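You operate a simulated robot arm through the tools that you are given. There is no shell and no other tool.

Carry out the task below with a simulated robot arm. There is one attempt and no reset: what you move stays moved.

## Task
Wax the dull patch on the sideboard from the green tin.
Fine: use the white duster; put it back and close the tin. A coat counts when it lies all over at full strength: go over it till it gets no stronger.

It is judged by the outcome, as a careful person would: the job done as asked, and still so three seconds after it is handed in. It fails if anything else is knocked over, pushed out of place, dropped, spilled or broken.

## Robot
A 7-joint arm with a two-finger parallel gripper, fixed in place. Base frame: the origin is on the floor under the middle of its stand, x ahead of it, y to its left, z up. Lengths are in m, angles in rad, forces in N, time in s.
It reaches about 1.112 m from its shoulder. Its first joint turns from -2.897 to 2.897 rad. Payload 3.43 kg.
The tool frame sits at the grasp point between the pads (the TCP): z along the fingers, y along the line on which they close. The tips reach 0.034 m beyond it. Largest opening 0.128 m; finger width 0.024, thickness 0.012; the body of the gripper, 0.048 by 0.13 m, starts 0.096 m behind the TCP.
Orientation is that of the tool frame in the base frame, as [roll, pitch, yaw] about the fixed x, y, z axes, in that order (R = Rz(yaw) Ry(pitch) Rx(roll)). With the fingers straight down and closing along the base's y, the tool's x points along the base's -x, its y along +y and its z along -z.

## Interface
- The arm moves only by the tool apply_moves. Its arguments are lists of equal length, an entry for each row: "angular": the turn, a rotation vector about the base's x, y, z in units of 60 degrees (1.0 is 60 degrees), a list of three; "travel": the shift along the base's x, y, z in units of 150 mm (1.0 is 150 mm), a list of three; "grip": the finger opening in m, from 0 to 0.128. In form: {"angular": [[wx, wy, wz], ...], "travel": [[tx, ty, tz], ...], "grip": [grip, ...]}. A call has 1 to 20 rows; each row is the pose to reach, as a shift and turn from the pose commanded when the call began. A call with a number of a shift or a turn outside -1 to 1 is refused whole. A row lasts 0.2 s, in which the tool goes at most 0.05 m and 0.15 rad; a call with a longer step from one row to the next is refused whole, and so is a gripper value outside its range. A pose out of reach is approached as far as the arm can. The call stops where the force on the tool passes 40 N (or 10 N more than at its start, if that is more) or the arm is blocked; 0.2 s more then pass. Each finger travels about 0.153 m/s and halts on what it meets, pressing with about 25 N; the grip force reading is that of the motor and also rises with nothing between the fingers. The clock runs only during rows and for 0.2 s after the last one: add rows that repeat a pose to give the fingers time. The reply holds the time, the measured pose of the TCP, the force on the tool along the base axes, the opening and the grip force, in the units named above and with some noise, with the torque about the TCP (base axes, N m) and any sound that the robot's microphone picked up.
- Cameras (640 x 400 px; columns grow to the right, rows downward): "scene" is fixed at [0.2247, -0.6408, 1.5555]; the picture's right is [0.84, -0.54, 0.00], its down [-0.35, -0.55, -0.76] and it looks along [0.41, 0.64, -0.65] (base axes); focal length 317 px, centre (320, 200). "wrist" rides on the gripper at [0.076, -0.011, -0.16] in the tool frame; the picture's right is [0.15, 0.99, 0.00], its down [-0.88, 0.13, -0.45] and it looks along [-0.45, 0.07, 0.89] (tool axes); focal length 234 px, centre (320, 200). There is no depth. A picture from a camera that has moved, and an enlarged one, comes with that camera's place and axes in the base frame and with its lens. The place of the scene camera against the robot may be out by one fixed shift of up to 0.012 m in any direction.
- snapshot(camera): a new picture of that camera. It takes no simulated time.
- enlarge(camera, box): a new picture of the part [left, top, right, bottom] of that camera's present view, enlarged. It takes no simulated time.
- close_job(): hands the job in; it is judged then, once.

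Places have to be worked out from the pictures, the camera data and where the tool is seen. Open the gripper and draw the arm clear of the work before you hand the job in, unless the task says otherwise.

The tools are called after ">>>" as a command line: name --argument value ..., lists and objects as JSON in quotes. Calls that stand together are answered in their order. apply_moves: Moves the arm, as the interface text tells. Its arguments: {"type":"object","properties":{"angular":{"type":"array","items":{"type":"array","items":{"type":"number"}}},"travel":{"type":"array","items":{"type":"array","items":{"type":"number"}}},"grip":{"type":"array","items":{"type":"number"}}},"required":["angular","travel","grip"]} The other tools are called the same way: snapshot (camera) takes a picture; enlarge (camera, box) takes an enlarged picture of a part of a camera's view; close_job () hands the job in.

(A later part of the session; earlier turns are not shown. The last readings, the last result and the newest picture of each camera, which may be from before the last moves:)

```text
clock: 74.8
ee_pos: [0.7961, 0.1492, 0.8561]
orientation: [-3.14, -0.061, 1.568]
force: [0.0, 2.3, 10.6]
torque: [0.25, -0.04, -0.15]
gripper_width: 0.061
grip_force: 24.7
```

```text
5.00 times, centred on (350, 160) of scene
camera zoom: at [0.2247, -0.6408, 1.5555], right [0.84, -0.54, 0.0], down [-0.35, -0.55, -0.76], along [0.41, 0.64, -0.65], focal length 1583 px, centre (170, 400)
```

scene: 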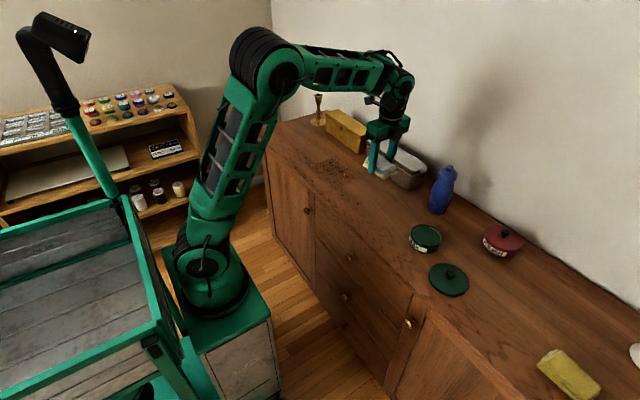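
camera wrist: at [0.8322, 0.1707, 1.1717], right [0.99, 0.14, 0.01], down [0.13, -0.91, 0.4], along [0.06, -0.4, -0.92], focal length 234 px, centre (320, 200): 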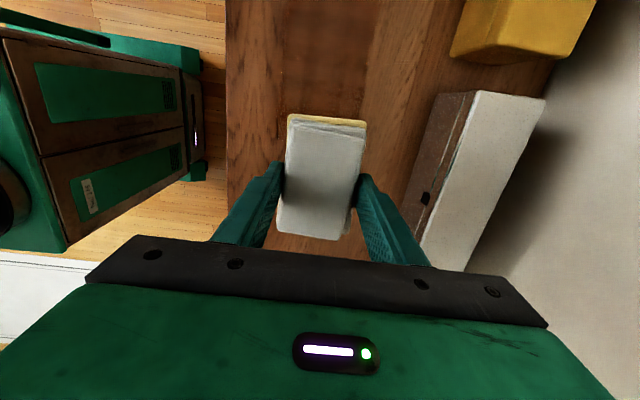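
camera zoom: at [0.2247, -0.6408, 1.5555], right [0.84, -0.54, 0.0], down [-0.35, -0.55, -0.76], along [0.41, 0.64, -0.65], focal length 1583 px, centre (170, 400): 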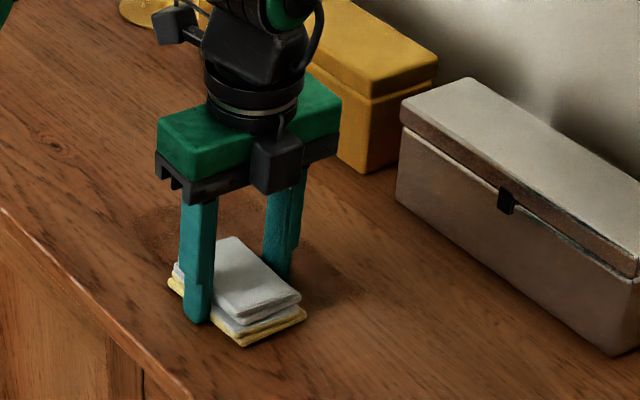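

Consistent pressure throughout. I lift and step aside to inspect the coat again.

>>> apply_moves --angular '[[0, 0, 0], [0, 0, 0], [0, 0, 0], [0, 0, 0], [0, 0, 0], [0, 0, 0], [0, 0, 0], [0, 0, 0]]' --travel '[[0, 0, 0.15], [0, -0.05, 0.35], [0.06, -0.2, 0.55], [0.12, -0.4, 0.75], [0.18, -0.6, 0.9], [0.24, -0.8, 1.0], [0.3, -1.0, 1.0], [0.3, -1.0, 1.0]]' --grip '[0.0, 0.0, 0.0, 0.0, 0.0, 0.0, 0.0, 0.0]'

>>> enlarge --camera "scene" --box '[300, 140, 380, 190]'

>>> snapshot --camera "scene"

>>> enlarge --camera "scene" --box '[305, 150, 369, 190]'

```text
clock: 76.6
ee_pos: [0.8422, -0.0006, 1.0041]
orientation: [-3.14, -0.063, 1.569]
force: [0.2, -0.3, 0.9]
torque: [-0.02, 0.0, -0.01]
gripper_width: 0.0611
grip_force: 24.5
```

```text
8.00 times, centred on (340, 165) of scene
camera zoom: at [0.2247, -0.6408, 1.5555], right [0.84, -0.54, 0.0], down [-0.35, -0.55, -0.76], along [0.41, 0.64, -0.65], focal length 2533 px, centre (160, 480)
```

zoom: 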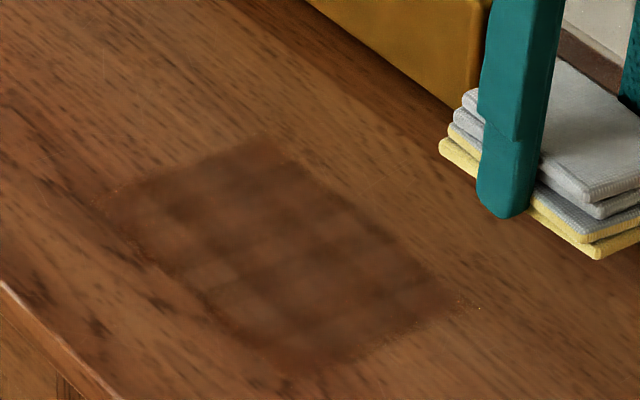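

```text
taken
```

scene: 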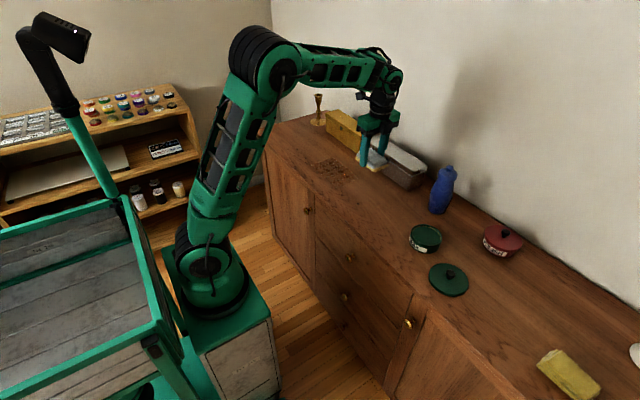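

```text
10.00 times, centred on (337, 170) of scene
camera zoom: at [0.2247, -0.6408, 1.5555], right [0.84, -0.54, 0.0], down [-0.35, -0.55, -0.76], along [0.41, 0.64, -0.65], focal length 3166 px, centre (150, 500)
```

zoom: 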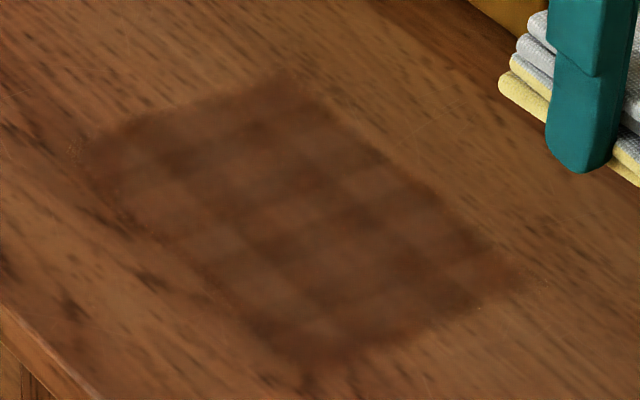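

The coat is unchanged by the fresh load, so it appears to be at full strength. I raise the wrist camera for one overhead look at the whole patch before returning the duster.

>>> apply_moves --angular '[[0, 0, 0], [0, 0, 0], [0, 0, 0], [0, 0, 0], [0, 0, 0]]' --travel '[[0, 0.15, 0.2], [0, 0.3, 0.4], [0, 0.45, 0.6], [0, 0.57, 0.75], [0, 0.57, 0.75]]' --grip '[0.0, 0.0, 0.0, 0.0, 0.0]'

>>> snapshot --camera "wrist"

>>> enlarge --camera "wrist" --box '[230, 0, 410, 112]'

```text
clock: 77.8
ee_pos: [0.8406, 0.0843, 1.1178]
orientation: [-3.137, -0.062, 1.569]
force: [0.0, -0.2, -0.8]
torque: [0.01, 0.03, -0.01]
gripper_width: 0.0611
grip_force: 25.0
```

```text
taken
camera wrist: at [0.831, 0.1504, 1.2818], right [0.99, 0.14, 0.01], down [0.13, -0.91, 0.4], along [0.06, -0.39, -0.92], focal length 234 px, centre (320, 200)
```

wrist: 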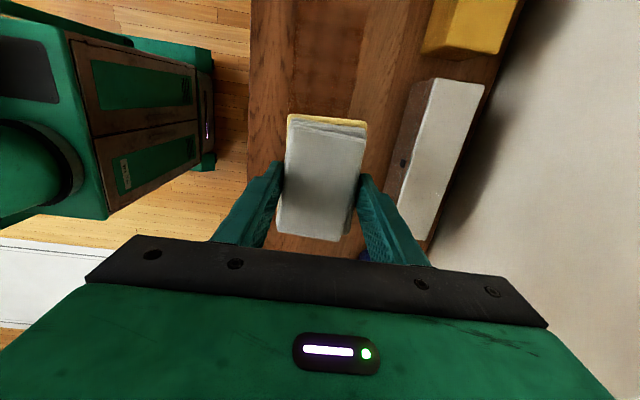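

```text
3.56 times, centred on (320, 56) of wrist
camera zoom: at [0.831, 0.1504, 1.2818], right [0.99, 0.14, 0.01], down [0.13, -0.91, 0.4], along [0.06, -0.39, -0.92], focal length 833 px, centre (320, 712)
```

zoom: 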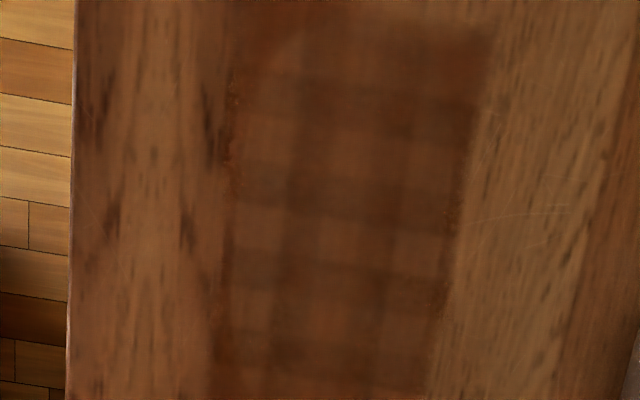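

There's a faint lighter arc near the far, robot-side corner. I enlarge that region from both cameras to judge whether it's a thin spot.

>>> enlarge --camera "wrist" --box '[280, 0, 380, 62]'

>>> enlarge --camera "scene" --box '[306, 152, 346, 177]'

>>> enlarge --camera "scene" --box '[322, 165, 362, 190]'

```text
6.40 times, centred on (330, 31) of wrist
camera zoom: at [0.831, 0.1504, 1.2818], right [0.99, 0.14, 0.01], down [0.13, -0.91, 0.4], along [0.06, -0.39, -0.92], focal length 1499 px, centre (256, 1282)
```

zoom: 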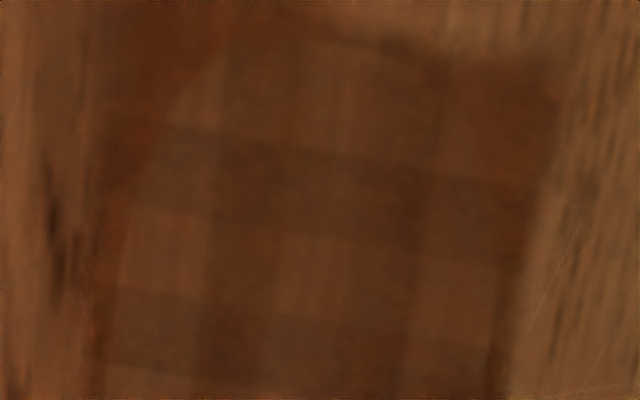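

```text
16.00 times, centred on (326, 164) of scene
camera zoom: at [0.2247, -0.6408, 1.5555], right [0.84, -0.54, 0.0], down [-0.35, -0.55, -0.76], along [0.41, 0.64, -0.65], focal length 5066 px, centre (224, 768)
```

zoom: 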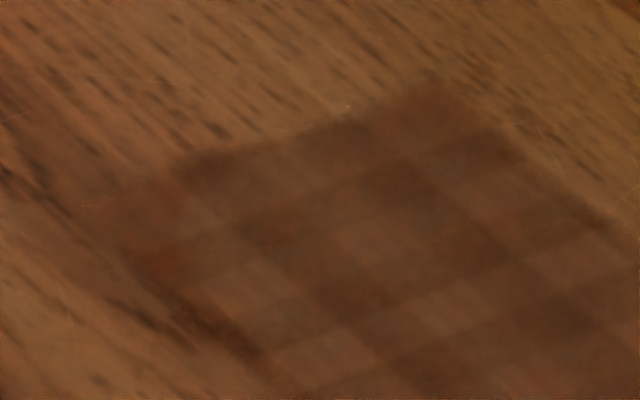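

```text
16.00 times, centred on (342, 178) of scene
camera zoom: at [0.2247, -0.6408, 1.5555], right [0.84, -0.54, 0.0], down [-0.35, -0.55, -0.76], along [0.41, 0.64, -0.65], focal length 5066 px, centre (-32, 560)
```

zoom: 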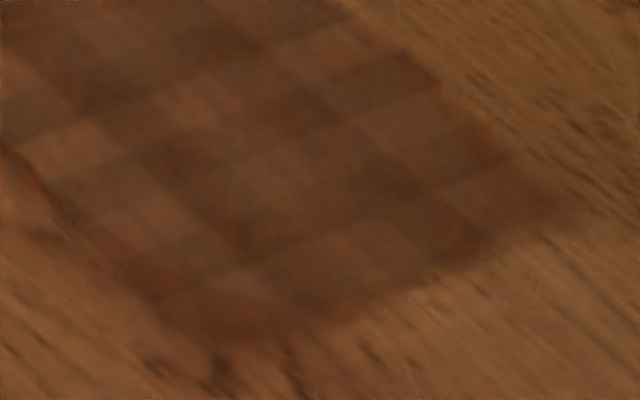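

The lighter squares are single layers with darker overlaps — a regular rendering grid, with no thin cells. As insurance I do one more slow round with the still-loaded duster; first descending to the far-side line.

>>> apply_moves --angular '[[0, 0, 0], [0, 0, 0], [0, 0, 0], [0, 0, 0], [0, 0, 0]]' --travel '[[0.05, 0.15, -0.25], [0.1, 0.3, -0.5], [0.17, 0.44, -0.75], [0.17, 0.44, -1.0], [0.17, 0.44, -1.0]]' --grip '[0.0, 0.0, 0.0, 0.0, 0.0]'

>>> apply_moves --angular '[[0, 0, 0], [0, 0, 0], [0, 0, 0], [0, 0, 0], [0, 0, 0], [0, 0, 0]]' --travel '[[0, 0, -0.25], [0, 0, -0.5], [0, 0, -0.65], [0, 0, -0.7], [0, 0, -0.735], [0, 0, -0.735]]' --grip '[0.0, 0.0, 0.0, 0.0, 0.0, 0.0]'

```text
clock: 79.0
ee_pos: [0.867, 0.1509, 0.9701]
orientation: [-3.14, -0.062, 1.569]
force: [1.1, 0.7, -0.7]
torque: [0.01, -0.02, -0.03]
gripper_width: 0.0609
grip_force: 25.1
```

```text
clock: 80.4
ee_pos: [0.8664, 0.1494, 0.857]
orientation: [-3.14, -0.064, 1.568]
force: [-0.7, 0.1, 0.1]
torque: [0.0, 0.01, -0.01]
gripper_width: 0.0609
grip_force: 24.8
```

Just above contact at 0.857. I press down ~2.5 mm commanded and run slow lines on the far, centre and near strips.

>>> apply_moves --angular '[[0, 0, 0], [0, 0, 0], [0, 0, 0], [0, 0, 0], [0, 0, 0], [0, 0, 0], [0, 0, 0], [0, 0, 0], [0, 0, 0], [0, 0, 0], [0, 0, 0], [0, 0, 0], [0, 0, 0], [0, 0, 0], [0, 0, 0], [0, 0, 0], [0, 0, 0], [0, 0, 0]]' --travel '[[0, 0, -0.008], [0, 0, -0.017], [0, 0.1, -0.017], [0, 0.2, -0.017], [0, 0.3, -0.017], [0, 0.4, -0.017], [0, 0.5, -0.017], [0, 0.6, -0.017], [0, 0.7, -0.017], [-0.1, 0.7, -0.017], [-0.2, 0.7, -0.017], [-0.2, 0.6, -0.017], [-0.2, 0.5, -0.017], [-0.2, 0.4, -0.017], [-0.2, 0.3, -0.017], [-0.2, 0.2, -0.017], [-0.2, 0.1, -0.017], [-0.2, 0, -0.017]]' --grip '[0.0, 0.0, 0.0, 0.0, 0.0, 0.0, 0.0, 0.0, 0.0, 0.0, 0.0, 0.0, 0.0, 0.0, 0.0, 0.0, 0.0, 0.0]'

>>> apply_moves --angular '[[0, 0, 0], [0, 0, 0], [0, 0, 0], [0, 0, 0], [0, 0, 0], [0, 0, 0], [0, 0, 0], [0, 0, 0], [0, 0, 0], [0, 0, 0], [0, 0, 0], [0, 0, 0], [0, 0, 0], [0, 0, 0], [0, 0, 0], [0, 0, 0], [0, 0, 0]]' --travel '[[-0.1, 0, 0], [-0.2, 0, 0], [-0.2, 0.1, 0], [-0.2, 0.2, 0], [-0.2, 0.3, 0], [-0.2, 0.4, 0], [-0.2, 0.5, 0], [-0.2, 0.6, 0], [-0.2, 0.7, 0], [-0.26, 0.7, 0], [-0.26, 0.6, 0], [-0.26, 0.5, 0], [-0.26, 0.4, 0], [-0.26, 0.3, 0], [-0.26, 0.2, 0], [-0.26, 0.1, 0], [-0.26, 0, 0]]' --grip '[0.0, 0.0, 0.0, 0.0, 0.0, 0.0, 0.0, 0.0, 0.0, 0.0, 0.0, 0.0, 0.0, 0.0, 0.0, 0.0, 0.0]'

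```text
clock: 84.2
ee_pos: [0.8381, 0.15, 0.8546]
orientation: [-3.141, -0.064, 1.569]
force: [0.5, 7.9, 21.3]
torque: [0.25, 0.14, -0.14]
gripper_width: 0.0611
grip_force: 25.3
```

```text
clock: 87.8
ee_pos: [0.7979, 0.1484, 0.8554]
orientation: [-3.14, -0.065, 1.567]
force: [0.1, 1.7, 7.7]
torque: [0.2, -0.13, -0.06]
gripper_width: 0.061
grip_force: 25.1
```

I lift, check the patch once more, and carry the duster back toward its original spot.

>>> apply_moves --angular '[[0, 0, 0], [0, 0, 0], [0, 0, 0], [0, 0, 0], [0, 0, 0], [0, 0, 0], [0, 0, 0], [0, 0, 0]]' --travel '[[0, 0, 0.15], [0, -0.05, 0.35], [0.05, -0.2, 0.5], [0.1, -0.4, 0.65], [0.15, -0.6, 0.7], [0.2, -0.8, 0.7], [0.213, -1.0, 0.7], [0.213, -1.0, 0.7]]' --grip '[0.0, 0.0, 0.0, 0.0, 0.0, 0.0, 0.0, 0.0]'

>>> enlarge --camera "scene" --box '[305, 150, 369, 190]'

>>> snapshot --camera "wrist"

```text
clock: 89.6
ee_pos: [0.8311, 0.0026, 0.9597]
orientation: [-3.141, -0.063, 1.568]
force: [0.3, -0.4, -0.9]
torque: [0.0, 0.02, 0.02]
gripper_width: 0.0609
grip_force: 24.9
```

```text
10.00 times, centred on (337, 170) of scene
camera zoom: at [0.2247, -0.6408, 1.5555], right [0.84, -0.54, 0.0], down [-0.35, -0.55, -0.76], along [0.41, 0.64, -0.65], focal length 3166 px, centre (150, 500)
```

zoom: 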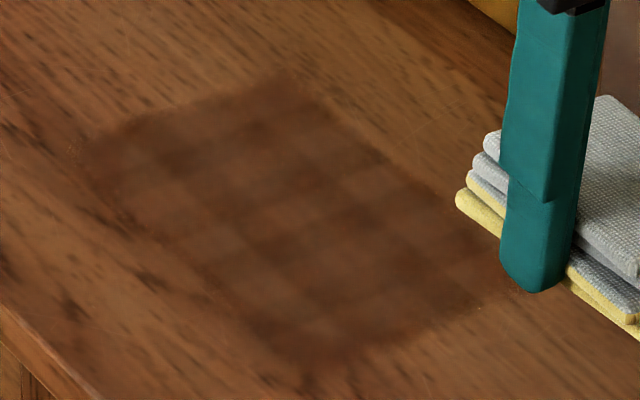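

```text
taken
camera wrist: at [0.819, 0.0675, 1.1241], right [0.99, 0.14, 0.01], down [0.13, -0.91, 0.4], along [0.06, -0.39, -0.92], focal length 234 px, centre (320, 200)
```

wrist: 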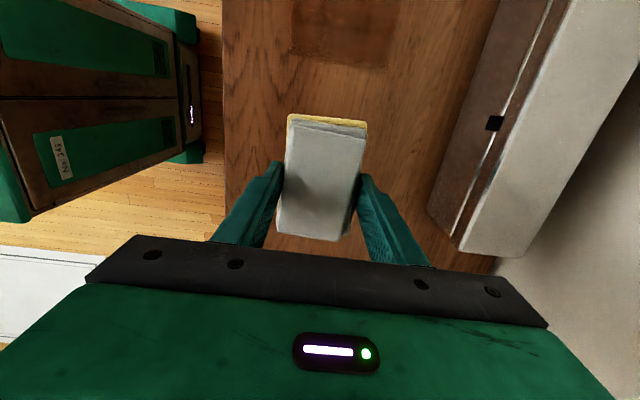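

The coat is unchanged again — full strength. I bring the duster over its original spot (TCP ≈ 0.830, -0.0745) and descend to just above the table.

>>> apply_moves --angular '[[0, 0, 0], [0, 0, 0], [0, 0, 0], [0, 0, 0], [0, 0, 0], [0, 0, 0], [0, 0, 0], [0, 0, 0]]' --travel '[[0, -0.2, 0], [-0.005, -0.4, 0], [-0.005, -0.514, -0.1], [-0.005, -0.514, -0.3], [-0.005, -0.514, -0.5], [-0.005, -0.514, -0.62], [-0.005, -0.514, -0.67], [-0.005, -0.514, -0.67]]' --grip '[0.0, 0.0, 0.0, 0.0, 0.0, 0.0, 0.0, 0.0]'

>>> enlarge --camera "scene" --box '[340, 160, 440, 222]'

```text
clock: 91.4
ee_pos: [0.8298, -0.074, 0.8569]
orientation: [-3.138, -0.064, 1.569]
force: [-0.2, 0.3, -0.3]
torque: [-0.01, -0.01, -0.01]
gripper_width: 0.0609
grip_force: 25.1
```

```text
6.40 times, centred on (390, 191) of scene
camera zoom: at [0.2247, -0.6408, 1.5555], right [0.84, -0.54, 0.0], down [-0.35, -0.55, -0.76], along [0.41, 0.64, -0.65], focal length 2026 px, centre (-128, 258)
```

zoom: 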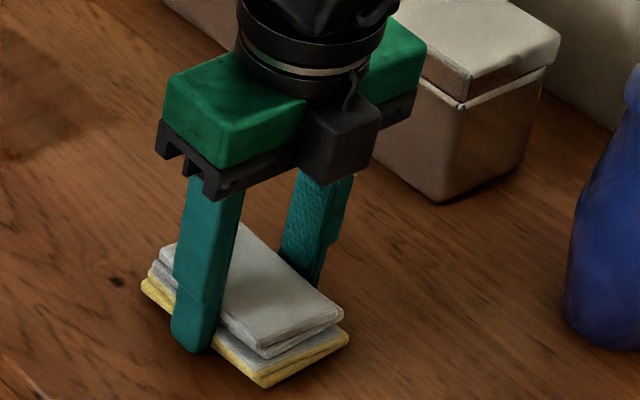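

The duster lines up with its original outline. I lower the last ~1.5 mm to contact.

>>> apply_moves --angular '[[0, 0, 0], [0, 0, 0], [0, 0, 0]]' --travel '[[0, 0, -0.006], [0, 0, -0.012], [0, 0, -0.012]]' --grip '[0.0, 0.0, 0.0]'

```text
clock: 92.2
ee_pos: [0.8302, -0.0767, 0.8576]
orientation: [-3.14, -0.066, 1.57]
force: [-0.4, 0.5, -0.6]
torque: [0.02, 0.0, -0.01]
gripper_width: 0.061
grip_force: 24.8
```

Still no load; readings are noisy at the millimetre level. I lower another 1.5 mm.

>>> apply_moves --angular '[[0, 0, 0], [0, 0, 0], [0, 0, 0]]' --travel '[[0, 0.005, -0.006], [0, 0.007, -0.011], [0, 0.007, -0.011]]' --grip '[0.0, 0.0, 0.0]'

```text
clock: 93.0
ee_pos: [0.8302, -0.0743, 0.855]
orientation: [-3.141, -0.065, 1.57]
force: [0.2, 0.2, -0.6]
torque: [0.04, -0.02, -0.02]
gripper_width: 0.061
grip_force: 24.2
```

>>> apply_moves --angular '[[0, 0, 0], [0, 0, 0], [0, 0, 0]]' --travel '[[0, 0, -0.005], [0, 0, -0.01], [0, 0, -0.01]]' --grip '[0.0, 0.0, 0.0]'

```text
clock: 93.8
ee_pos: [0.8313, -0.0749, 0.8543]
orientation: [3.141, -0.064, 1.57]
force: [-5.1, 3.1, 15.4]
torque: [0.06, 0.1, 0.06]
gripper_width: 0.0611
grip_force: 24.7
```

Flat contact at 15 N with balanced torque. I ease off slightly, open the fingers, and rise straight up.

>>> apply_moves --angular '[[0, 0, 0], [0, 0, 0], [0, 0, 0], [0, 0, 0], [0, 0, 0], [0, 0, 0], [0, 0, 0], [0, 0, 0]]' --travel '[[0, 0, 0.005], [0, 0, 0.007], [0, 0, 0.007], [0, 0, 0.007], [0, 0, 0.15], [0, 0, 0.4], [0, 0, 0.7], [0, 0, 1.0]]' --grip '[0.0, 0.07, 0.09, 0.1, 0.1, 0.1, 0.1, 0.1]'

>>> snapshot --camera "wrist"

>>> enlarge --camera "scene" --box '[340, 160, 440, 222]'

```text
clock: 95.6
ee_pos: [0.8302, -0.0745, 1.0043]
orientation: [-3.14, -0.062, 1.568]
force: [0.1, -0.1, -0.3]
torque: [0.0, 0.02, 0.01]
gripper_width: 0.1001
grip_force: 0.1
```

```text
taken
camera wrist: at [0.8193, -0.0089, 1.1698], right [0.99, 0.14, 0.01], down [0.13, -0.91, 0.4], along [0.06, -0.39, -0.92], focal length 234 px, centre (320, 200)
```

wrist: 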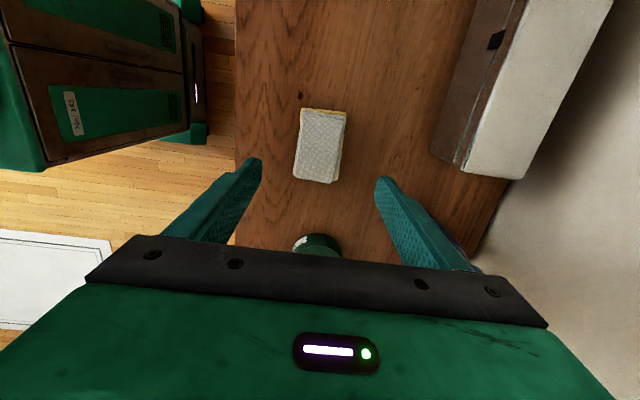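

```text
6.40 times, centred on (390, 191) of scene
camera zoom: at [0.2247, -0.6408, 1.5555], right [0.84, -0.54, 0.0], down [-0.35, -0.55, -0.76], along [0.41, 0.64, -0.65], focal length 2026 px, centre (-128, 258)
```

zoom: 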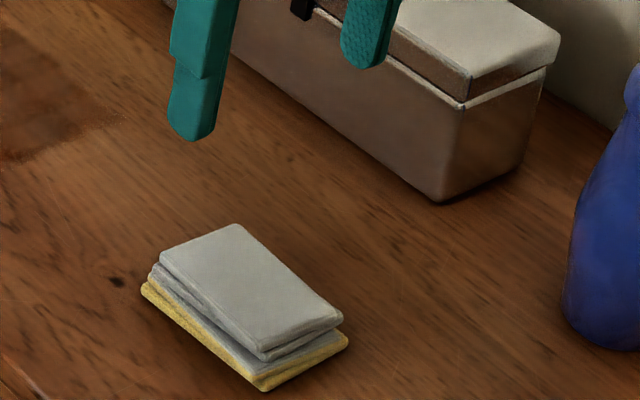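

The duster is back on its original spot, flat. Now I level the gripper and move toward the lid (closing along x), pausing to view lid and tin.

>>> apply_moves --angular '[[-0.02, 0, 0], [-0.04, 0, 0], [-0.059, 0, 0], [-0.059, 0, 0], [-0.059, 0, 0]]' --travel '[[0, -0.25, 0], [0, -0.5, 0], [0, -0.75, 0], [0, -1.0, 0], [0, -1.0, 0]]' --grip '[0.1, 0.1, 0.1, 0.1, 0.1]'

>>> snapshot --camera "wrist"

>>> apply_moves --angular '[[0, 0, 0], [0, 0, 0], [0, 0, 0], [0, 0, 0], [0, 0, 0]]' --travel '[[-0.05, -0.2, 0], [-0.1, -0.4, 0], [-0.15, -0.6, 0], [-0.18, -0.8, 0], [-0.18, -0.8, 0]]' --grip '[0.08, 0.06, 0.06, 0.06, 0.06]'

>>> snapshot --camera "wrist"

```text
clock: 96.8
ee_pos: [0.8285, -0.2254, 1.0054]
orientation: [-3.141, -0.001, 1.568]
force: [0.0, -0.7, 0.4]
torque: [0.03, -0.01, -0.03]
gripper_width: 0.0998
grip_force: 0.1
```

```text
taken
camera wrist: at [0.818, -0.1497, 1.1649], right [0.99, 0.14, 0.0], down [0.13, -0.88, 0.45], along [0.06, -0.45, -0.89], focal length 234 px, centre (320, 200)
```

wrist: 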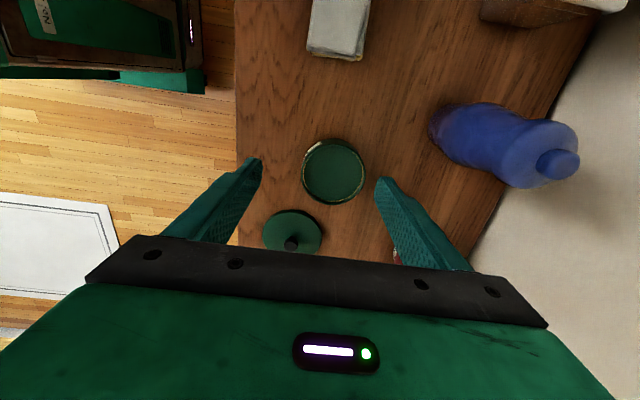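

```text
clock: 98.0
ee_pos: [0.8022, -0.3452, 1.0053]
orientation: [-3.139, -0.002, 1.568]
force: [-0.5, 0.0, -0.1]
torque: [-0.03, -0.02, 0.0]
gripper_width: 0.0599
grip_force: 0.1
```

```text
taken
camera wrist: at [0.7924, -0.2691, 1.1648], right [0.99, 0.14, 0.0], down [0.13, -0.88, 0.45], along [0.06, -0.45, -0.89], focal length 234 px, centre (320, 200)
```

wrist: 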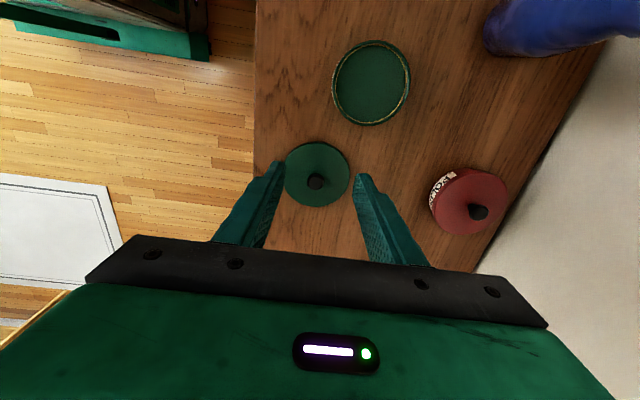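

I can see the lid and open tin clearly. I enlarge both to compute their centres.

>>> enlarge --camera "wrist" --box '[260, 125, 380, 215]'

>>> enlarge --camera "wrist" --box '[310, 30, 430, 135]'

```text
4.44 times, centred on (320, 170) of wrist
camera zoom: at [0.7924, -0.2691, 1.1648], right [0.99, 0.14, 0.0], down [0.13, -0.88, 0.45], along [0.06, -0.45, -0.89], focal length 1041 px, centre (320, 333)
```

zoom: 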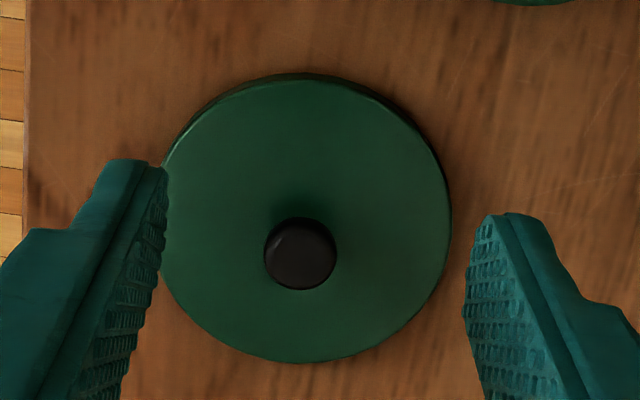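

```text
3.81 times, centred on (370, 82) of wrist
camera zoom: at [0.7924, -0.2691, 1.1648], right [0.99, 0.14, 0.0], down [0.13, -0.88, 0.45], along [0.06, -0.45, -0.89], focal length 892 px, centre (130, 648)
```

zoom: 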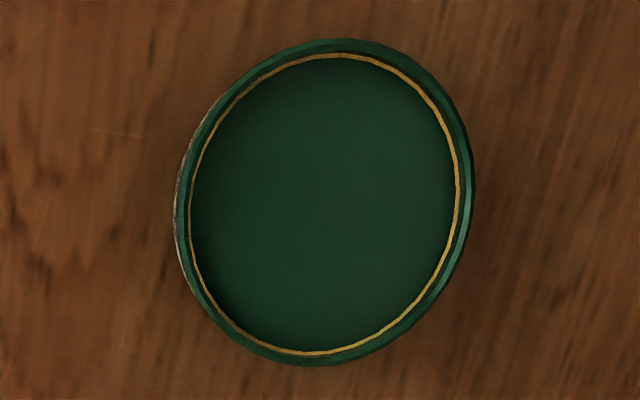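

Tin centre computes to (0.852, -0.264), and the lid's knob to (0.8035, -0.397) – it slid a little on release. I move over the knob and descend partway.

>>> apply_moves --angular '[[0, 0, 0], [0, 0, 0], [0, 0, 0], [0, 0, 0], [0, 0, 0], [0, 0, 0]]' --travel '[[0.005, -0.17, 0], [0.01, -0.347, 0], [0.01, -0.347, -0.2], [0.01, -0.347, -0.4], [0.01, -0.347, -0.6], [0.01, -0.347, -0.6]]' --grip '[0.06, 0.06, 0.06, 0.06, 0.06, 0.06]'

>>> snapshot --camera "wrist"

>>> enlarge --camera "wrist" --box '[240, 110, 400, 230]'

>>> enlarge --camera "scene" --box '[390, 215, 510, 300]'

```text
clock: 99.4
ee_pos: [0.8046, -0.3989, 0.912]
orientation: [-3.14, -0.003, 1.571]
force: [-0.2, 0.1, 0.3]
torque: [-0.03, 0.02, 0.02]
gripper_width: 0.0599
grip_force: 0.0
```

```text
taken
camera wrist: at [0.7935, -0.3237, 1.073], right [0.99, 0.14, 0.0], down [0.13, -0.88, 0.45], along [0.06, -0.45, -0.89], focal length 234 px, centre (320, 200)
```

wrist: 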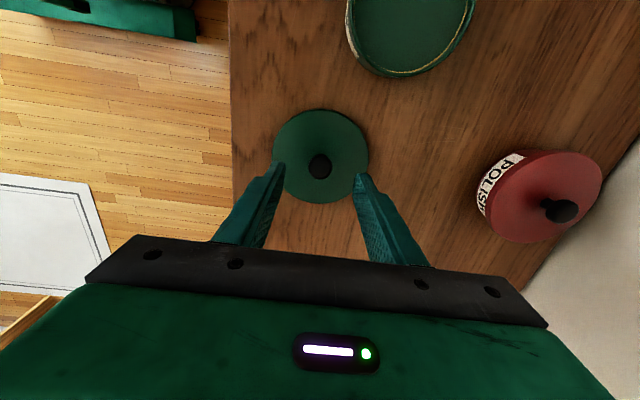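

```text
3.33 times, centred on (320, 170) of wrist
camera zoom: at [0.7935, -0.3237, 1.073], right [0.99, 0.14, 0.0], down [0.13, -0.88, 0.45], along [0.06, -0.45, -0.89], focal length 781 px, centre (320, 300)
```

zoom: 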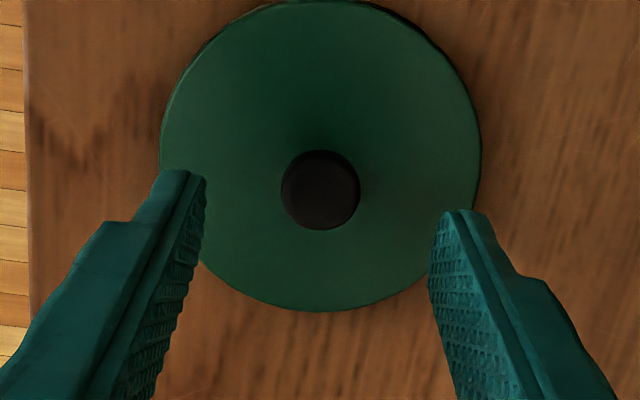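

```text
4.71 times, centred on (450, 258) of scene
camera zoom: at [0.2247, -0.6408, 1.5555], right [0.84, -0.54, 0.0], down [-0.35, -0.55, -0.76], along [0.41, 0.64, -0.65], focal length 1490 px, centre (-292, -71)
```

zoom: 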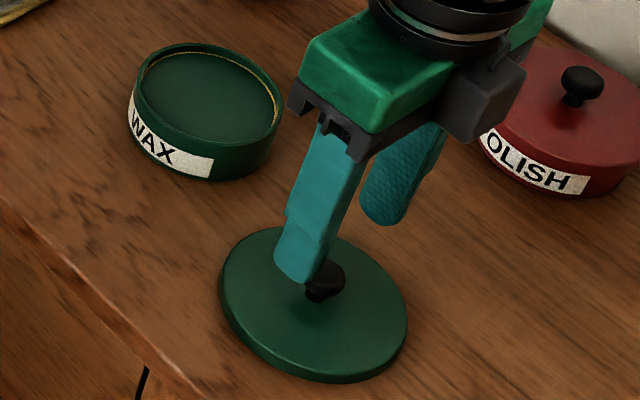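

TCP is within 1.5 mm of the knob. I nudge +2 mm in y, descend to TCP z≈0.869 and close on the knob.

>>> apply_moves --angular '[[0, 0, 0], [0, 0, 0], [0, 0, 0], [0, 0, 0], [0, 0, 0], [0, 0, 0], [0, 0, 0]]' --travel '[[-0.01, 0.013, -0.1], [-0.01, 0.013, -0.2], [-0.01, 0.013, -0.27], [-0.01, 0.013, -0.28], [-0.01, 0.013, -0.28], [-0.01, 0.013, -0.28], [-0.01, 0.013, -0.28]]' --grip '[0.06, 0.06, 0.06, 0.06, 0.03, 0.0, 0.0]'

>>> snapshot --camera "wrist"

>>> enlarge --camera "scene" --box '[390, 215, 510, 300]'

```text
clock: 101.0
ee_pos: [0.8026, -0.3962, 0.8718]
orientation: [-3.139, -0.002, 1.569]
force: [-0.7, 0.4, 0.5]
torque: [-0.01, -0.05, 0.0]
gripper_width: 0.0221
grip_force: 24.9
```

```text
taken
camera wrist: at [0.7918, -0.3206, 1.0317], right [0.99, 0.14, 0.0], down [0.13, -0.88, 0.45], along [0.06, -0.45, -0.89], focal length 234 px, centre (320, 200)
```

wrist: 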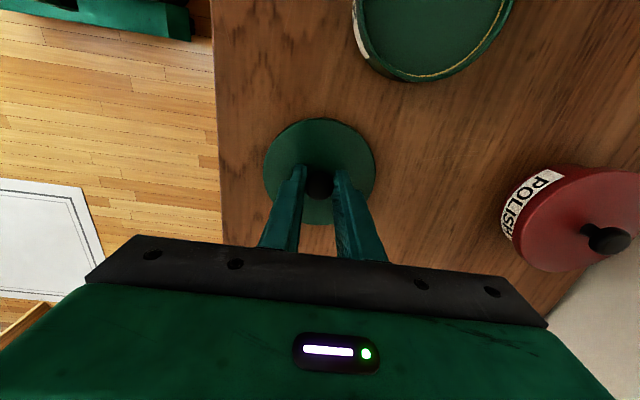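

```text
4.71 times, centred on (450, 258) of scene
camera zoom: at [0.2247, -0.6408, 1.5555], right [0.84, -0.54, 0.0], down [-0.35, -0.55, -0.76], along [0.41, 0.64, -0.65], focal length 1490 px, centre (-292, -71)
```

zoom: 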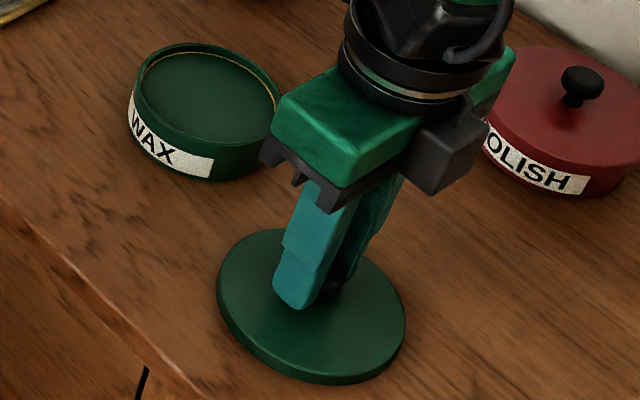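

The lid's knob is gripped (0.022 m). I lift it and carry it over the tin, targeting (0.8525, -0.2645).

>>> apply_moves --angular '[[0, 0, 0], [0, 0, 0], [0, 0, 0], [0, 0, 0], [0, 0, 0], [0, 0, 0], [0, 0, 0], [0, 0, 0]]' --travel '[[0, 0, 0.15], [0, 0, 0.35], [0, 0, 0.55], [0.1, 0.25, 0.6], [0.2, 0.5, 0.6], [0.3, 0.72, 0.6], [0.333, 0.878, 0.5], [0.333, 0.878, 0.45]]' --grip '[0.0, 0.0, 0.0, 0.0, 0.0, 0.0, 0.0, 0.0]'

>>> enlarge --camera "scene" --box '[380, 160, 540, 260]'

>>> snapshot --camera "wrist"

```text
clock: 102.8
ee_pos: [0.8525, -0.2622, 0.9399]
orientation: [-3.138, 0.0, 1.569]
force: [0.4, 0.0, -1.3]
torque: [0.03, 0.02, 0.02]
gripper_width: 0.0223
grip_force: 25.3
```

```text
4.00 times, centred on (460, 210) of scene
camera zoom: at [0.2247, -0.6408, 1.5555], right [0.84, -0.54, 0.0], down [-0.35, -0.55, -0.76], along [0.41, 0.64, -0.65], focal length 1266 px, centre (-240, 160)
```

zoom: 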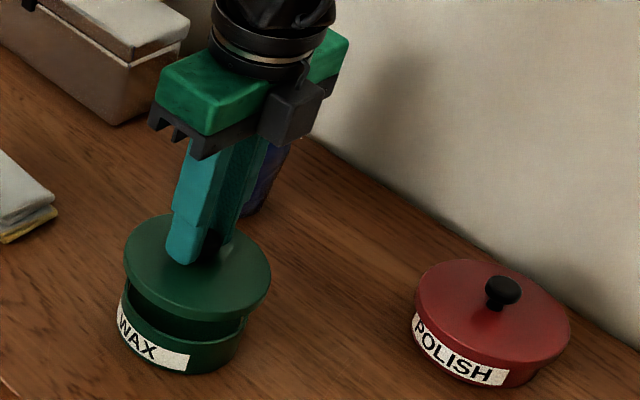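

```text
taken
camera wrist: at [0.8416, -0.1866, 1.0998], right [0.99, 0.14, 0.0], down [0.13, -0.88, 0.45], along [0.06, -0.45, -0.89], focal length 234 px, centre (320, 200)
```

wrist: 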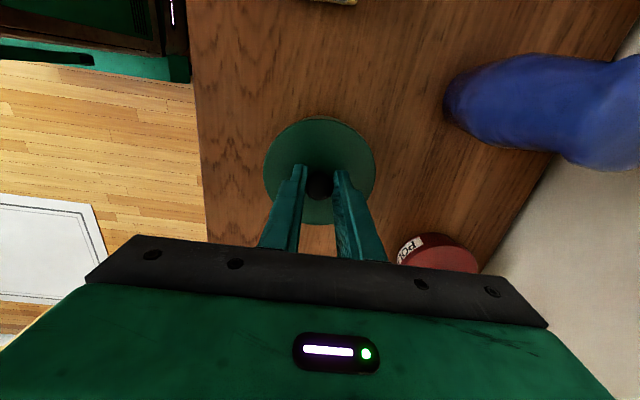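

The lid is nearly over the tin; comparing with the opening image it should go ~3 mm toward −y. I shift and descend to just above the rim.

>>> apply_moves --angular '[[0, 0, 0], [0, 0, 0], [0, 0, 0], [0, 0, 0], [0, 0, 0]]' --travel '[[0.003, -0.022, 0], [0.003, -0.022, -0.08], [0.003, -0.022, -0.15], [0.003, -0.022, -0.18], [0.003, -0.022, -0.18]]' --grip '[0.0, 0.0, 0.0, 0.0, 0.0]'

>>> enlarge --camera "scene" --box '[380, 160, 540, 260]'

>>> enlarge --camera "scene" --box '[395, 205, 459, 260]'

```text
clock: 104.0
ee_pos: [0.8532, -0.2648, 0.9125]
orientation: [-3.14, -0.002, 1.57]
force: [-0.3, -0.1, -0.1]
torque: [0.02, 0.03, 0.03]
gripper_width: 0.0223
grip_force: 24.7
```

```text
4.00 times, centred on (460, 210) of scene
camera zoom: at [0.2247, -0.6408, 1.5555], right [0.84, -0.54, 0.0], down [-0.35, -0.55, -0.76], along [0.41, 0.64, -0.65], focal length 1266 px, centre (-240, 160)
```

zoom: 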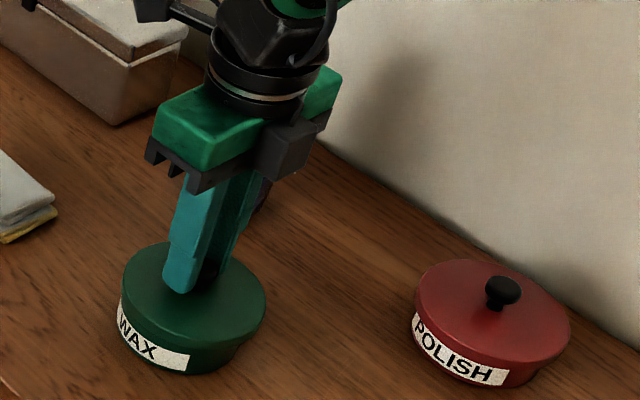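

```text
7.27 times, centred on (427, 232) of scene
camera zoom: at [0.2247, -0.6408, 1.5555], right [0.84, -0.54, 0.0], down [-0.35, -0.55, -0.76], along [0.41, 0.64, -0.65], focal length 2303 px, centre (-458, -36)
```

zoom: 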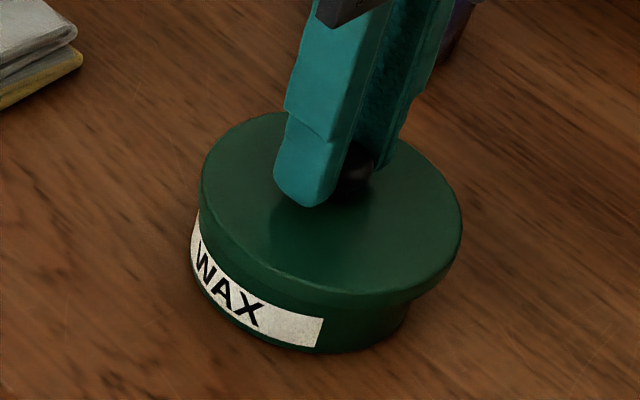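

Comparing the lid outline with the closed-tin baseline, it's ~3 mm too far toward −y and ~7 mm above seat. I shift +3 mm in y, −1 mm in x, and lower 5 mm.

>>> apply_moves --angular '[[0, 0, 0], [0, 0, 0], [0, 0, 0], [0, 0, 0]]' --travel '[[-0.007, 0.02, 0], [-0.007, 0.02, -0.015], [-0.007, 0.02, -0.033], [-0.007, 0.02, -0.033]]' --grip '[0.0, 0.0, 0.0, 0.0]'

>>> enlarge --camera "scene" --box '[380, 160, 540, 260]'

>>> enlarge --camera "scene" --box '[395, 205, 459, 260]'

```text
clock: 105.0
ee_pos: [0.8529, -0.2638, 0.9078]
orientation: [-3.14, -0.001, 1.569]
force: [0.6, 0.3, -0.3]
torque: [0.02, -0.03, 0.03]
gripper_width: 0.0221
grip_force: 25.2
```

```text
4.00 times, centred on (460, 210) of scene
camera zoom: at [0.2247, -0.6408, 1.5555], right [0.84, -0.54, 0.0], down [-0.35, -0.55, -0.76], along [0.41, 0.64, -0.65], focal length 1266 px, centre (-240, 160)
```

zoom: 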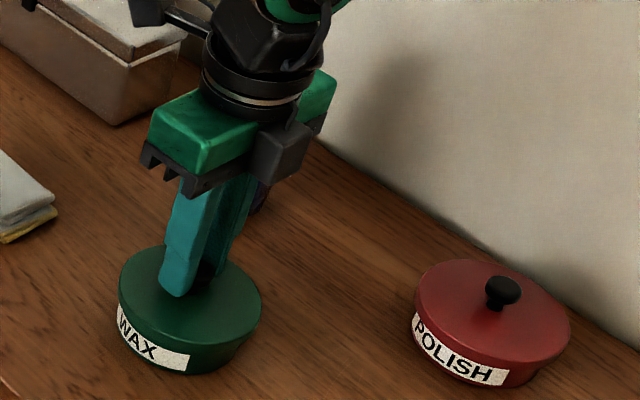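

```text
7.27 times, centred on (427, 232) of scene
camera zoom: at [0.2247, -0.6408, 1.5555], right [0.84, -0.54, 0.0], down [-0.35, -0.55, -0.76], along [0.41, 0.64, -0.65], focal length 2303 px, centre (-458, -36)
```

zoom: 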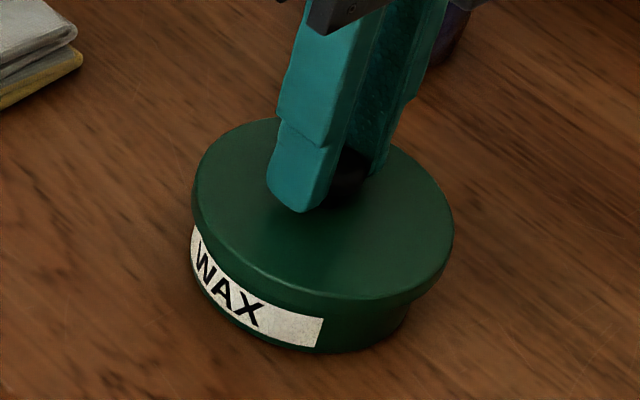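

Still about 2–3 mm off toward −y. I shift +2.5 mm in y and lower another 2 mm.

>>> apply_moves --angular '[[0, 0, 0], [0, 0, 0], [0, 0, 0], [0, 0, 0]]' --travel '[[-0.003, 0.018, 0], [-0.003, 0.018, -0.007], [-0.003, 0.018, -0.014], [-0.003, 0.018, -0.014]]' --grip '[0.0, 0.0, 0.0, 0.0]'

>>> enlarge --camera "scene" --box '[380, 160, 540, 260]'

>>> enlarge --camera "scene" --box '[395, 205, 459, 260]'

```text
clock: 106.0
ee_pos: [0.8508, -0.2607, 0.9059]
orientation: [-3.139, -0.003, 1.568]
force: [0.2, -0.9, -0.1]
torque: [-0.01, 0.0, 0.01]
gripper_width: 0.0223
grip_force: 25.2
```

```text
4.00 times, centred on (460, 210) of scene
camera zoom: at [0.2247, -0.6408, 1.5555], right [0.84, -0.54, 0.0], down [-0.35, -0.55, -0.76], along [0.41, 0.64, -0.65], focal length 1266 px, centre (-240, 160)
```

zoom: 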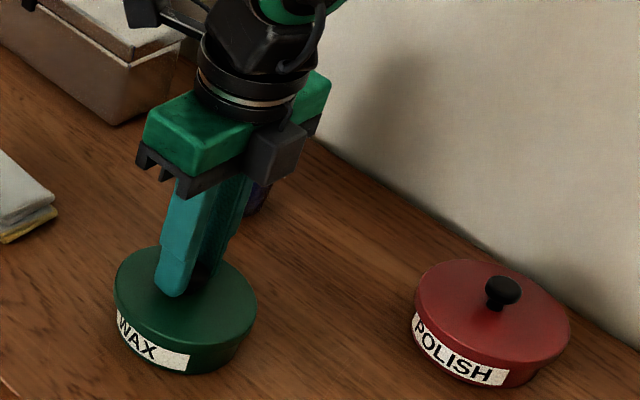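

```text
7.27 times, centred on (427, 232) of scene
camera zoom: at [0.2247, -0.6408, 1.5555], right [0.84, -0.54, 0.0], down [-0.35, -0.55, -0.76], along [0.41, 0.64, -0.65], focal length 2303 px, centre (-458, -36)
```

zoom: 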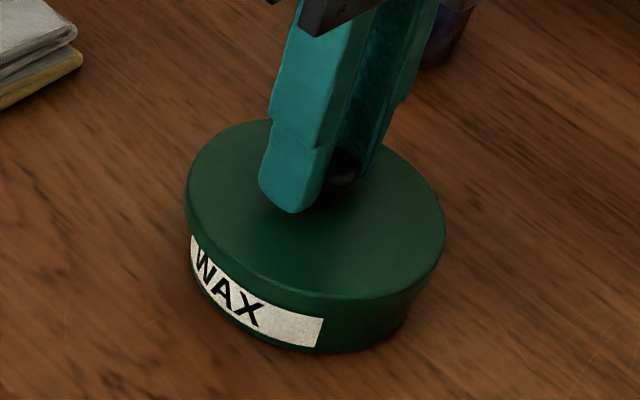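

The lid outline now matches the closed baseline. I press down in small steps, listening for the snap.

>>> apply_moves --angular '[[0, 0, 0], [0, 0, 0], [0, 0, 0], [0, 0, 0]]' --travel '[[0, 0, -0.01], [0, 0, -0.02], [0, 0, -0.03], [0, 0, -0.03]]' --grip '[0.0, 0.0, 0.0, 0.0]'

>>> enlarge --camera "scene" --box '[395, 205, 459, 260]'

```text
clock: 107.0
ee_pos: [0.8524, -0.2608, 0.9013]
orientation: [-3.139, -0.002, 1.57]
force: [-1.7, -0.8, 7.6]
torque: [-0.06, 0.05, -0.04]
gripper_width: 0.0224
grip_force: 25.6
```

```text
7.27 times, centred on (427, 232) of scene
camera zoom: at [0.2247, -0.6408, 1.5555], right [0.84, -0.54, 0.0], down [-0.35, -0.55, -0.76], along [0.41, 0.64, -0.65], focal length 2303 px, centre (-458, -36)
```

zoom: 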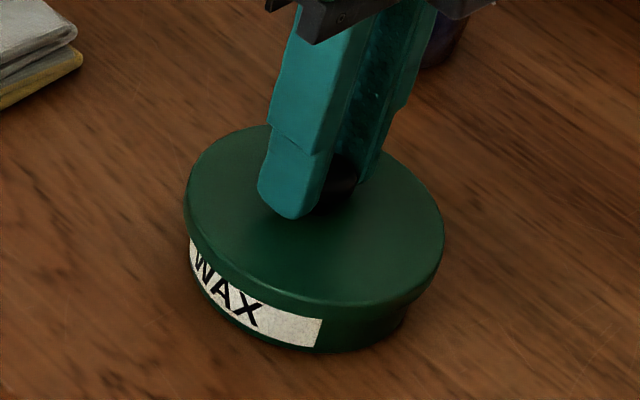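

Seated contact at 7.6 N. I press further in 1 mm steps to snap it shut.

>>> apply_moves --angular '[[0, 0, 0], [0, 0, 0], [0, 0, 0]]' --travel '[[0, 0, -0.007], [0, 0, -0.014], [0, 0, -0.014]]' --grip '[0.0, 0.0, 0.0]'

```text
clock: 107.8
ee_pos: [0.8531, -0.2617, 0.9004]
orientation: [3.14, 0.0, 1.569]
force: [-2.7, -2.2, 28.8]
torque: [-0.17, 0.05, -0.04]
gripper_width: 0.0223
grip_force: 24.5
```

28.8 N and no snap yet. I press about 1 mm more.

>>> apply_moves --angular '[[0, 0, 0], [0, 0, 0], [0, 0, 0]]' --travel '[[0, 0, -0.003], [0, 0, -0.006], [0, 0, -0.006]]' --grip '[0.0, 0.0, 0.0]'

>>> enlarge --camera "scene" --box '[395, 205, 459, 260]'

```text
clock: 108.6
ee_pos: [0.8517, -0.2613, 0.8995]
orientation: [3.141, -0.001, 1.57]
force: [3.8, -2.9, 29.1]
torque: [-0.2, -0.11, 0.03]
gripper_width: 0.022
grip_force: 24.9
```

```text
7.27 times, centred on (427, 232) of scene
camera zoom: at [0.2247, -0.6408, 1.5555], right [0.84, -0.54, 0.0], down [-0.35, -0.55, -0.76], along [0.41, 0.64, -0.65], focal length 2303 px, centre (-458, -36)
```

zoom: 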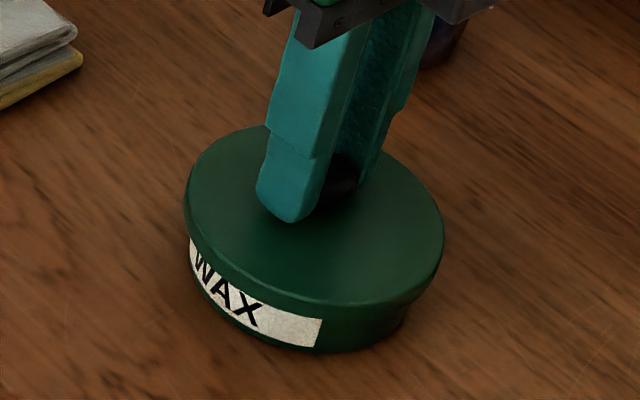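

Force holds at ~29 N because the fingers are slipping down the knob. I continue until the fingertips bear on the lid top and can press harder.

>>> apply_moves --angular '[[0, 0, 0], [0, 0, 0], [0, 0, 0], [0, 0, 0]]' --travel '[[0, 0, -0.007], [0, 0, -0.014], [0, 0, -0.02], [0, 0, -0.02]]' --grip '[0.0, 0.0, 0.0, 0.0]'

>>> enlarge --camera "scene" --box '[380, 160, 540, 260]'

```text
clock: 109.6
ee_pos: [0.8525, -0.2617, 0.8954]
orientation: [3.141, -0.001, 1.571]
force: [6.7, -1.2, 29.5]
torque: [-0.13, -0.18, 0.03]
gripper_width: 0.0224
grip_force: 25.1
```

```text
4.00 times, centred on (460, 210) of scene
camera zoom: at [0.2247, -0.6408, 1.5555], right [0.84, -0.54, 0.0], down [-0.35, -0.55, -0.76], along [0.41, 0.64, -0.65], focal length 1266 px, centre (-240, 160)
```

zoom: 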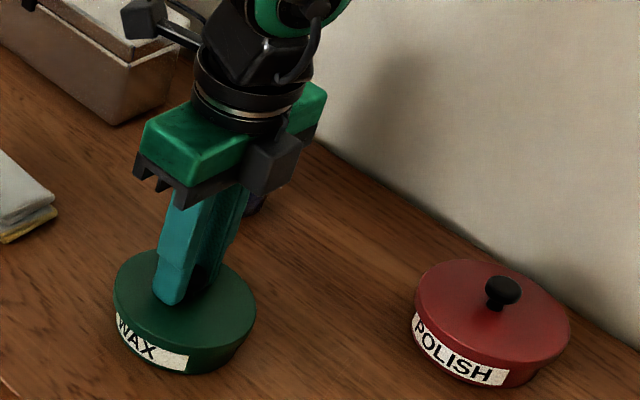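

Still slipping at 29.5 N with TCP at 0.895. I continue a little further so the tips reach the lid top.

>>> apply_moves --angular '[[0, 0, 0], [0, 0, 0], [0, 0, 0], [0, 0, 0]]' --travel '[[0, 0, -0.006], [0, 0, -0.012], [0, 0, -0.016], [0, 0, -0.016]]' --grip '[0.0, 0.0, 0.0, 0.0]'

>>> enlarge --camera "scene" --box '[395, 205, 459, 260]'

```text
clock: 110.2
ee_pos: [0.8425, -0.2609, 0.9053]
orientation: [3.127, -0.002, 1.57]
force: [1.0, -0.2, -1.8]
torque: [0.01, 0.12, 0.0]
gripper_width: 0.0223
grip_force: 25.3
stopped in row 3: the force on the tool passed its limit at 41 N (the readings are from after the stop); the commanded pose is now the measured one
```

```text
7.27 times, centred on (427, 232) of scene
camera zoom: at [0.2247, -0.6408, 1.5555], right [0.84, -0.54, 0.0], down [-0.35, -0.55, -0.76], along [0.41, 0.64, -0.65], focal length 2303 px, centre (-458, -36)
```

zoom: 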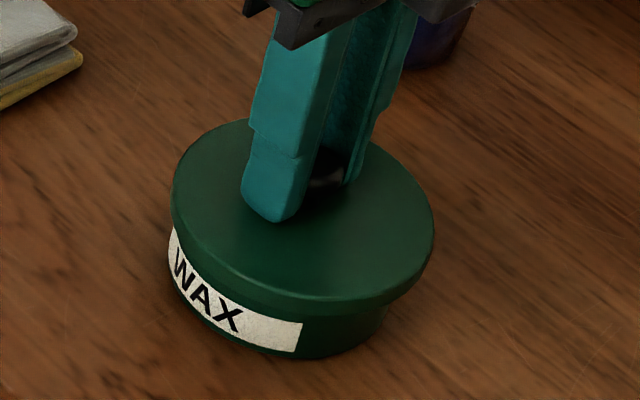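

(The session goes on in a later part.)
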